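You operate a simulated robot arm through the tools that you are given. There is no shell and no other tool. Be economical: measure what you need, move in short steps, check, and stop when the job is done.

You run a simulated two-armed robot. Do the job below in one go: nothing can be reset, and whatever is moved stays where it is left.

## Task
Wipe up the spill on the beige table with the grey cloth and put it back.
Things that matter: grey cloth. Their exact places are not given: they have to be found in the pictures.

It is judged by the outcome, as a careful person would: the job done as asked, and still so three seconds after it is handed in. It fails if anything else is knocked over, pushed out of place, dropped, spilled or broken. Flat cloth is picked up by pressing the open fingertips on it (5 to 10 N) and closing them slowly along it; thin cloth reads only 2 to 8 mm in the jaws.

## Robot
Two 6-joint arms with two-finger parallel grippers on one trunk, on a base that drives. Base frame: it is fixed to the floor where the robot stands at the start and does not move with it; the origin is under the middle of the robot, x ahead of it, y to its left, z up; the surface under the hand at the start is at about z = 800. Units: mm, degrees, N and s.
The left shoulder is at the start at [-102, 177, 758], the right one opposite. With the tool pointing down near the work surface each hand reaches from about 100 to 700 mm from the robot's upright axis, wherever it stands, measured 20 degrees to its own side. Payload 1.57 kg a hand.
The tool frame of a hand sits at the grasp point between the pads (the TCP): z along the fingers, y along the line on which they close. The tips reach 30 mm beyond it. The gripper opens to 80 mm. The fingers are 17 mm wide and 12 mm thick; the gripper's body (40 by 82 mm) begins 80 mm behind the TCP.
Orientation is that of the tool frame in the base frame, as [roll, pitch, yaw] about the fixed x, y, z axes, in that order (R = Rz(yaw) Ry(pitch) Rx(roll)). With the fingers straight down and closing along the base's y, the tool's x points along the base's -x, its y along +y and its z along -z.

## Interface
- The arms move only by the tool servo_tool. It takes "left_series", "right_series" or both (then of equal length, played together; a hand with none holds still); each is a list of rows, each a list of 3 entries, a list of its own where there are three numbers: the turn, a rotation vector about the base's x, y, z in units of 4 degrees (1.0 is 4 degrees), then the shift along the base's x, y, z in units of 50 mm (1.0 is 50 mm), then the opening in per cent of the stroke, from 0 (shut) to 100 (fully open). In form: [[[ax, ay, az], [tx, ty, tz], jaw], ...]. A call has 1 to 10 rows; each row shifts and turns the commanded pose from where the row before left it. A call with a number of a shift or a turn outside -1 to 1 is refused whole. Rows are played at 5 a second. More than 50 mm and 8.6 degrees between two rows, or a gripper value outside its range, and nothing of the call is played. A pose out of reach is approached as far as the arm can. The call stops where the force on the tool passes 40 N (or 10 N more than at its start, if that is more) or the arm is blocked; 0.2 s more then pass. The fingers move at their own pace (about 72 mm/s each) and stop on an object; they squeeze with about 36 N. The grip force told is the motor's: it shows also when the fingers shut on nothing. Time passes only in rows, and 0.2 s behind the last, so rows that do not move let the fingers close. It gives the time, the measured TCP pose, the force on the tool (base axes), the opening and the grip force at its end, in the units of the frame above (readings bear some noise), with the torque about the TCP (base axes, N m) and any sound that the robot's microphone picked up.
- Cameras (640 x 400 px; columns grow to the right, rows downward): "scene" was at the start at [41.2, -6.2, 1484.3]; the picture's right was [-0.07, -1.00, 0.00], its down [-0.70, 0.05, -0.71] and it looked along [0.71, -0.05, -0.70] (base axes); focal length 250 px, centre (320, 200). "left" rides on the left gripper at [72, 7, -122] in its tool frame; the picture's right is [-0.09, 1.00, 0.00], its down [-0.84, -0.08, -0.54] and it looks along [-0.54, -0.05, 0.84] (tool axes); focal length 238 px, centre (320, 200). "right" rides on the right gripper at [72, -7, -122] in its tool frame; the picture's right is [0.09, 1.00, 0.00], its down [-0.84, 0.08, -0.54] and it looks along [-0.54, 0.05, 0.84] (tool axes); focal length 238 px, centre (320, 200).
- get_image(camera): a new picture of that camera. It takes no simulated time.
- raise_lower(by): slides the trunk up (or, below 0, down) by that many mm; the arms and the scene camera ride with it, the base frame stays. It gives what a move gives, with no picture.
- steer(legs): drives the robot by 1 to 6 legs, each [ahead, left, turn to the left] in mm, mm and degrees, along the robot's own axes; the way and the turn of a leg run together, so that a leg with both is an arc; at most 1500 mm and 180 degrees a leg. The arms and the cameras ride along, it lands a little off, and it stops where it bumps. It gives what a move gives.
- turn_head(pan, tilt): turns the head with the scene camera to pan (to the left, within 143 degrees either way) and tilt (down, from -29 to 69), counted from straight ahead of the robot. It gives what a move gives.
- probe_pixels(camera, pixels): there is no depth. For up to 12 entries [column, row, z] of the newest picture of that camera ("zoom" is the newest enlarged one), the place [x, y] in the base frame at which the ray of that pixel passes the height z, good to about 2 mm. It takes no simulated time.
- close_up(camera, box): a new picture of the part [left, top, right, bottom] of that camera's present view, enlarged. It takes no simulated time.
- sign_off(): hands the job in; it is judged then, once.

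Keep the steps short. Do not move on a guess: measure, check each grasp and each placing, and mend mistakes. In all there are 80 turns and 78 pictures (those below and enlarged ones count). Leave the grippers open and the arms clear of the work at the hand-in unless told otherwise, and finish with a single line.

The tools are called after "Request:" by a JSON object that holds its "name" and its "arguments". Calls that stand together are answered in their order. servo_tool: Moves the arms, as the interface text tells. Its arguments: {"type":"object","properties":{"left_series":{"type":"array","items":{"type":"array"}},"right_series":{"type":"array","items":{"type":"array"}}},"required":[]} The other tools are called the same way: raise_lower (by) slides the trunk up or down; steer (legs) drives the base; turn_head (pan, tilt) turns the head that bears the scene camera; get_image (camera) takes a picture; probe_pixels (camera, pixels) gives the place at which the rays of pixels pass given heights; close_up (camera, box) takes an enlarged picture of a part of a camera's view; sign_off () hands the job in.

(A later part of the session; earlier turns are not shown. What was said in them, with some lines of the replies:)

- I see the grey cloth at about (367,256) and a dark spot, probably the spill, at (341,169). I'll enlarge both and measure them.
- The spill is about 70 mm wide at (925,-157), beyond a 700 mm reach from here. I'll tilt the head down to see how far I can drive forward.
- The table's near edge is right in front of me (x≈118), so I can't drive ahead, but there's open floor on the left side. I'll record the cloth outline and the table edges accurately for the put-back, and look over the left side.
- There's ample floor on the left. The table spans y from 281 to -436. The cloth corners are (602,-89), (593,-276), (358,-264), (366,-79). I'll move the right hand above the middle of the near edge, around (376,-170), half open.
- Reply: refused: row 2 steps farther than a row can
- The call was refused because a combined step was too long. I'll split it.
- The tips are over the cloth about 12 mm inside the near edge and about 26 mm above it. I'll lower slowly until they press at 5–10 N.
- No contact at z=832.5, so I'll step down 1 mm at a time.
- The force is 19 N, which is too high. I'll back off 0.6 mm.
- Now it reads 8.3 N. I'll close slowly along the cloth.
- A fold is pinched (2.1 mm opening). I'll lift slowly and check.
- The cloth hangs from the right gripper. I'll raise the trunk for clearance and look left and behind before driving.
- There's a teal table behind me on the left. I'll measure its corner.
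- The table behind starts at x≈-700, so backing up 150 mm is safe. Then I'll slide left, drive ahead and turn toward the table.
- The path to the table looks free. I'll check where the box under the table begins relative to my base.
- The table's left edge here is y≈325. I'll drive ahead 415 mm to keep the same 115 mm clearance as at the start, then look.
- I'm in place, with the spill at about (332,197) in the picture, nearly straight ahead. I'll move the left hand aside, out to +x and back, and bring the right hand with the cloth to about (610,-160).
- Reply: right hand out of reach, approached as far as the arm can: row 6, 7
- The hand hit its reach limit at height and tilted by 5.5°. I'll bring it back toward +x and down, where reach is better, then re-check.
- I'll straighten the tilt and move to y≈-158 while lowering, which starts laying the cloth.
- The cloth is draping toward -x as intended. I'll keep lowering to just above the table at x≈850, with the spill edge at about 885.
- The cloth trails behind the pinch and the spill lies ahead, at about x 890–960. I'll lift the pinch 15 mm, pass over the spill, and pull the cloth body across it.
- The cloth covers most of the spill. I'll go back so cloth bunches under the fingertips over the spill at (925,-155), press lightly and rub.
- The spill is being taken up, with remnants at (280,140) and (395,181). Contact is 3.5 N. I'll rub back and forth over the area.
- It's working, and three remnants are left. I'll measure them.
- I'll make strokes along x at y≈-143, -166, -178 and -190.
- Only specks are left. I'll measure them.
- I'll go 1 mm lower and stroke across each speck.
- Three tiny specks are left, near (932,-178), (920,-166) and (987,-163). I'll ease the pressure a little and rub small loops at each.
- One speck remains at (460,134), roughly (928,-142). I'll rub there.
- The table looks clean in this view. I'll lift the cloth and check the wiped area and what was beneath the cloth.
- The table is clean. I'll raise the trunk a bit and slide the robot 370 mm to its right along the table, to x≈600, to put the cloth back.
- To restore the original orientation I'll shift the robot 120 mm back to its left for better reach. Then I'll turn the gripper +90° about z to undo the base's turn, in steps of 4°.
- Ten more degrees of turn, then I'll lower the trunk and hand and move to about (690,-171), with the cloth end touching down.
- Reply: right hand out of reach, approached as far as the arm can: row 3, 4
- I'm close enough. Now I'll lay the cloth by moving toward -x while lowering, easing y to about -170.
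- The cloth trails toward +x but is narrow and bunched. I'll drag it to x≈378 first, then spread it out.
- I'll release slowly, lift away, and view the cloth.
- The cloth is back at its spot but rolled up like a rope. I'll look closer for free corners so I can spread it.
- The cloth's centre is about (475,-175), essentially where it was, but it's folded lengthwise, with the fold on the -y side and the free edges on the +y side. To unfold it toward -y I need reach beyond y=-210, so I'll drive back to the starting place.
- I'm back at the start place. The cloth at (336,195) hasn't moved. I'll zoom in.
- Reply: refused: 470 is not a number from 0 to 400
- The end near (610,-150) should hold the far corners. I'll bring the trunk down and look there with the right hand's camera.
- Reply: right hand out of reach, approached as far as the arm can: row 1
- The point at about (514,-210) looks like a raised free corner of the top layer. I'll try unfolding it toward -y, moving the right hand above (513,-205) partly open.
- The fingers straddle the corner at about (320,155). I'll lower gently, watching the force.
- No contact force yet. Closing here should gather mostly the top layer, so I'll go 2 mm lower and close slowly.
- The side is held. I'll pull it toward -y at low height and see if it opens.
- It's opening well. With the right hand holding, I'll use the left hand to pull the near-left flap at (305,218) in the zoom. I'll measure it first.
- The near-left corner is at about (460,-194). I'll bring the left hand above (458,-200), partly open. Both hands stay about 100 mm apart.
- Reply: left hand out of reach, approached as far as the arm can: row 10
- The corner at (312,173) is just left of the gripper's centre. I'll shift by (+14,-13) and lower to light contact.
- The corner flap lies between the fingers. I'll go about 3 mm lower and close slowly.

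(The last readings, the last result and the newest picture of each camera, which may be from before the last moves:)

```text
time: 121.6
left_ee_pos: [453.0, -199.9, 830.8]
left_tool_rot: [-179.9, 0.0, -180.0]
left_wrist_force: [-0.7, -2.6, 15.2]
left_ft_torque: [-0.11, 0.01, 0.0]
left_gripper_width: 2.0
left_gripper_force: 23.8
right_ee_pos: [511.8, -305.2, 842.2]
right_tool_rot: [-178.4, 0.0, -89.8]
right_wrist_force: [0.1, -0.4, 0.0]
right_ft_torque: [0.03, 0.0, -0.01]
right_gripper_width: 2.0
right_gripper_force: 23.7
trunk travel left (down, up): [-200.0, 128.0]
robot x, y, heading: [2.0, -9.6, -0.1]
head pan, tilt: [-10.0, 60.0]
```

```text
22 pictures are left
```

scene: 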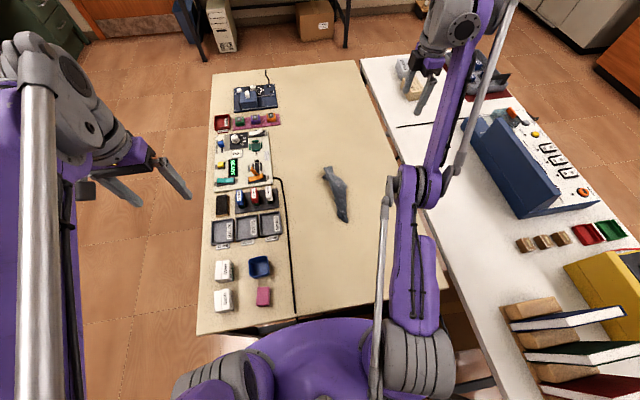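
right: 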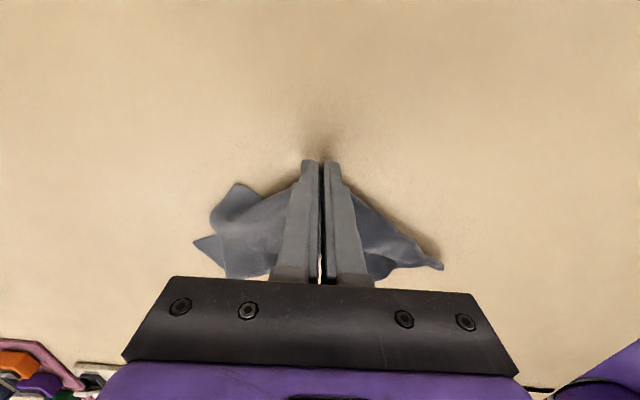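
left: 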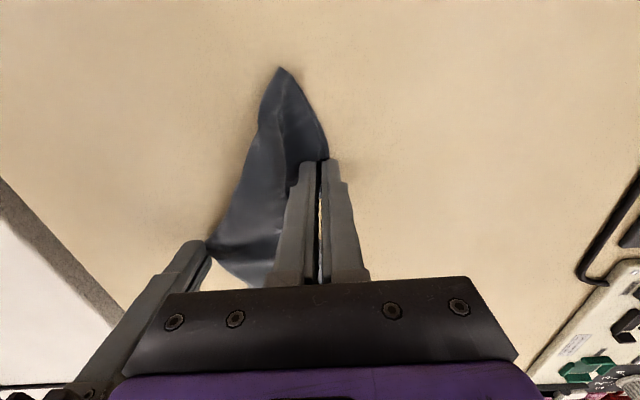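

Gripped. I'll lift 6 mm and pull it toward the near-left corner's home, stopping short of taut.

Request:
{"name": "servo_tool", "arguments": {"left_series": [[[0, 0, 0], [0, 0, 0.2], 0], [[0, 0, 0], [-0.3, 0.45, 0], 0], [[0, 0, 0], [-0.3, 0.45, 0], 0], [[0, 0, 0], [-0.3, 0.45, 0], 0], [[0, 0, 0], [-0.3, 0.35, 0], 0], [[0, 0, 0], [0, 0, 0], 0]]}}

Request:
{"name": "get_image", "arguments": {"camera": "left"}}

Request:
{"name": "close_up", "arguments": {"camera": "scene", "box": [275, 115, 415, 225]}}

```text
time: 123.0
left_ee_pos: [393.8, -114.7, 840.8]
left_tool_rot: [180.0, 0.0, -180.0]
left_wrist_force: [2.9, -4.8, 0.0]
left_ft_torque: [-0.14, -0.09, 0.03]
left_gripper_width: 1.8
left_gripper_force: 23.3
right_ee_pos: [511.9, -302.8, 840.3]
right_tool_rot: [-178.5, 0.1, -89.9]
right_wrist_force: [-3.0, 4.5, 0.5]
right_ft_torque: [0.11, 0.11, 0.02]
right_gripper_width: 2.0
right_gripper_force: 23.2
trunk travel left (down, up): [-200.0, 128.0]
robot x, y, heading: [0.1, -10.3, -0.0]
head pan, tilt: [-10.0, 60.0]
```

```text
21 pictures are left
```

left: 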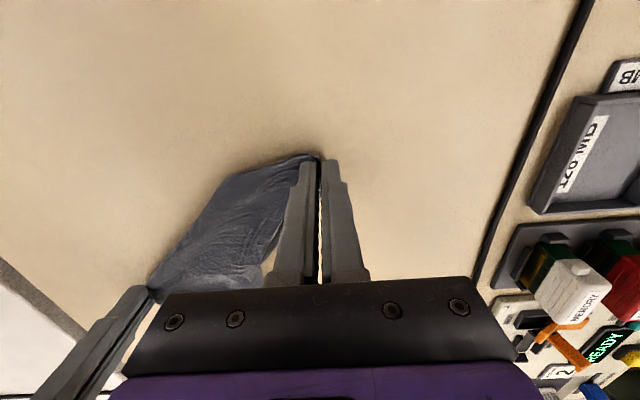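

```text
3.64 times, centred on (345, 170) of scene
```

zoom: 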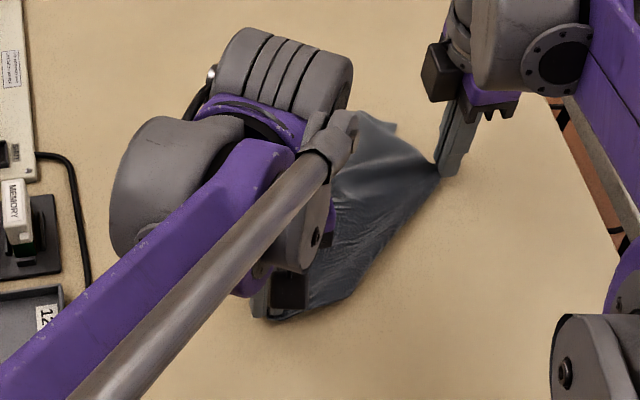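

The cloth is taut diagonally (about 5.6 N). I'll shift both hands together +y by 20 mm, ease, lower, release both and lift clear to look.

Request:
{"name": "servo_tool", "arguments": {"left_series": [[[0, 0, 0], [0, 0.4, 0], 0], [[0, 0, 0], [0.04, -0.08, -0.12], 0], [[0, 0, 0], [0, 0, 0], 15], [[0, 0, 0], [0, 0, 0], 30], [[0, 0, 0], [0, 0, 0.5], 30], [[0, 0, 0], [0, 0, 0.8], 60], [[0, 0, 0], [-0.3, 0.6, 0.7], 100], [[0, 0, 0], [-0.3, 0.8, 0.4], 100], [[0, 0, 0], [0, 0.9, 0.3], 100], [[0, 0, 0], [0, 0.9, 0.3], 100]], "right_series": [[[0, 0, 0], [0, 0.4, 0], 0], [[0, 0, 0], [0, 0, -0.12], 0], [[0, 0, 0], [0, 0, 0], 15], [[0, 0, 0], [0, 0, 0], 30], [[0, 0, 0], [0, 0, 0.5], 30], [[0, 0, 0], [0, 0, 0.8], 60], [[0, 0, 0], [0, -0.3, 0.8], 100], [[0, 0, 0], [0, -0.6, 0.4], 100], [[0, 0, 0], [0, -0.6, 0], 100], [[0, 0, 0], [0, 0, 0], 100]]}}

Request:
{"name": "get_image", "arguments": {"camera": "scene"}}

Request:
{"name": "close_up", "arguments": {"camera": "scene", "box": [285, 125, 405, 225]}}

```text
time: 125.2
left_ee_pos: [364.8, 63.4, 987.0]
left_tool_rot: [179.9, 0.0, -180.0]
left_wrist_force: [-0.1, 0.3, -0.2]
left_ft_torque: [0.03, -0.01, -0.01]
left_gripper_width: 79.9
left_gripper_force: 0.0
right_ee_pos: [512.7, -358.2, 959.4]
right_tool_rot: [-178.3, 0.0, -89.8]
right_wrist_force: [1.2, -0.4, -0.2]
right_ft_torque: [-0.04, -0.01, -0.04]
right_gripper_width: 80.0
right_gripper_force: 0.1
trunk travel left (down, up): [-200.0, 128.0]
robot x, y, heading: [-0.3, -7.9, -0.0]
head pan, tilt: [-10.0, 60.0]
```

```text
19 pictures are left
```

scene: 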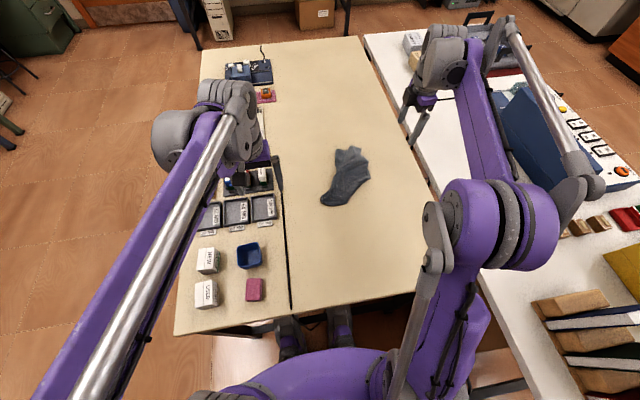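

```text
4.00 times, centred on (345, 175) of scene
```

zoom: 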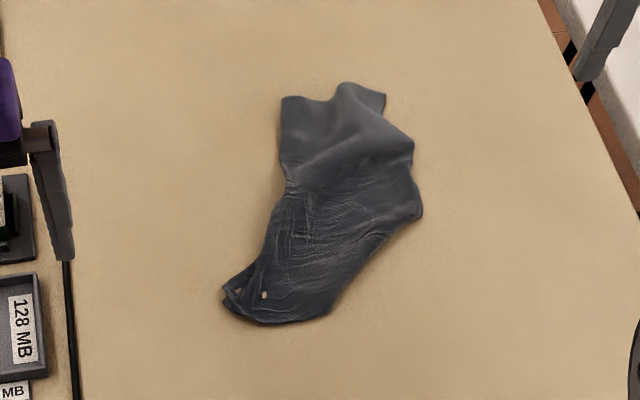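

That's much flatter. I'll measure its outline against the original one.

Request:
{"name": "probe_pixels", "arguments": {"camera": "zoom", "pixels": [[282, 98, 800], [385, 94, 800], [413, 150, 800], [420, 215, 800], [330, 315, 800], [265, 322, 800], [224, 292, 800], [285, 180, 800], [320, 205, 800]]}}

Request:
{"name": "close_up", "arguments": {"camera": "scene", "box": [315, 140, 375, 210]}}

```text
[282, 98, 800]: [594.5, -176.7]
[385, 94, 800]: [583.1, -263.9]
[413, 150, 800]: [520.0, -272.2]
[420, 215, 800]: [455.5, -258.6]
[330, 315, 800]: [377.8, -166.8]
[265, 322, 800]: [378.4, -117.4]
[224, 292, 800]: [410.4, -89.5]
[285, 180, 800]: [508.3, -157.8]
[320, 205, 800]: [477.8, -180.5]
```

```text
5.71 times, centred on (345, 175) of scene
```

zoom: 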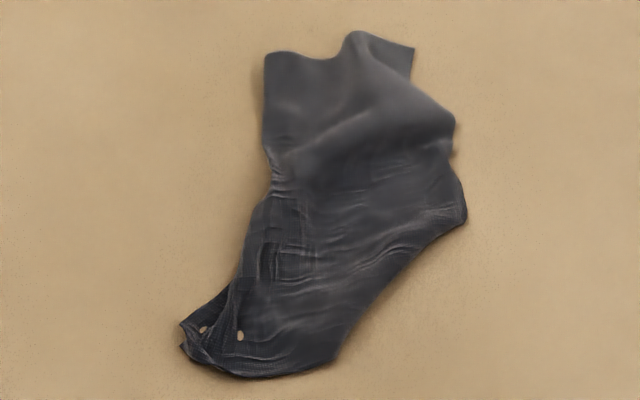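

The cloth now lies within its original footprint, with its centre near (485,-185), released and fairly flat. I'll lift both hands clear and do a last check of the spill area.

Request:
{"name": "servo_tool", "arguments": {"left_series": [[[0, 0, 0], [0, 0.4, 0.8], 100], [[0, 0, 0], [0, 0.4, 0.8], 100], [[0, 0, 0], [0, 0, 0], 100]], "right_series": [[[0, 0, 0], [-0.5, 0, 0.7], 100], [[0, 0, 0], [-0.5, 0, 0.7], 100], [[0, 0, 0], [0, 0, 0], 100]]}}

Request:
{"name": "turn_head", "arguments": {"pan": -8, "tilt": 45}}

Request:
{"name": "get_image", "arguments": {"camera": "scene"}}

Request:
{"name": "close_up", "arguments": {"camera": "scene", "box": [240, 120, 420, 280]}}

```text
time: 126.0
left_ee_pos: [366.5, 101.8, 1064.4]
left_tool_rot: [-180.0, 0.0, 180.0]
left_wrist_force: [-0.5, -0.2, 0.6]
left_ft_torque: [0.01, -0.01, -0.01]
left_gripper_width: 80.0
left_gripper_force: 0.1
right_ee_pos: [463.4, -360.1, 1029.8]
right_tool_rot: [-178.4, 0.0, -89.8]
right_wrist_force: [-0.1, 0.5, 0.7]
right_ft_torque: [-0.02, 0.01, 0.0]
right_gripper_width: 80.3
right_gripper_force: 0.0
trunk travel left (down, up): [-200.0, 128.0]
robot x, y, heading: [0.6, -6.8, -0.1]
head pan, tilt: [-10.0, 60.0]
```

```text
time: 126.8
left_ee_pos: [365.1, 102.1, 1064.7]
left_tool_rot: [179.9, 0.0, 179.9]
left_wrist_force: [-0.3, -0.3, 0.4]
left_ft_torque: [0.02, -0.04, -0.01]
left_gripper_width: 80.1
left_gripper_force: 0.0
right_ee_pos: [461.0, -359.2, 1030.2]
right_tool_rot: [-178.4, 0.0, -89.8]
right_wrist_force: [0.0, -0.3, -0.2]
right_ft_torque: [-0.01, -0.01, -0.01]
right_gripper_width: 79.6
right_gripper_force: 0.0
trunk travel left (down, up): [-200.0, 128.0]
robot x, y, heading: [-0.5, -6.1, -0.2]
head pan, tilt: [-8.0, 45.0]
```

```text
16 pictures are left
```

scene: 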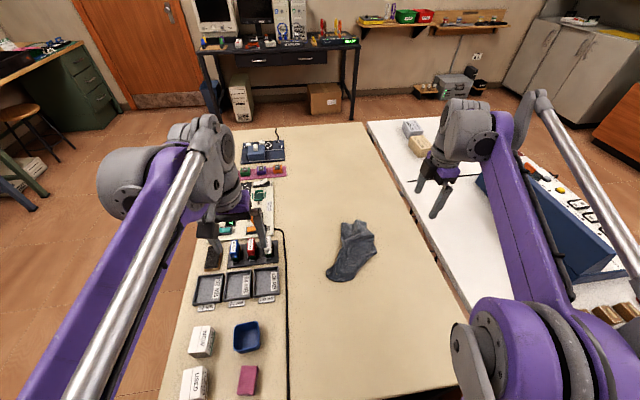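

```text
2.50 times, centred on (330, 200) of scene
```

zoom: 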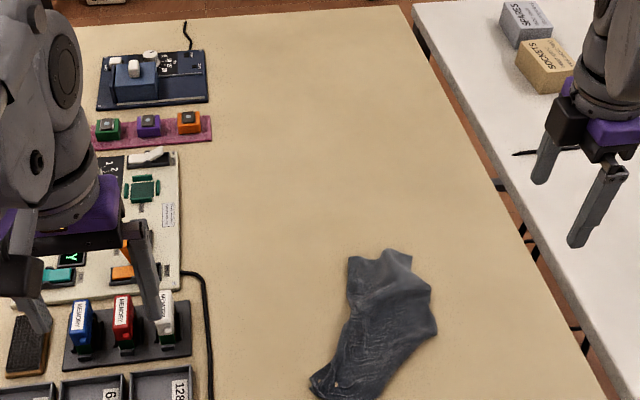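

The table is clean, the other objects look undisturbed, the cloth is back on its spot, and both grippers are open and clear. I'll hand it in.

Request:
{"name": "sign_off", "arguments": {}}

```text
The job is handed in.
```

The spill is wiped up and the grey cloth is back in its original spot, though it lies somewhat creased and partly folded rather than fully flat.
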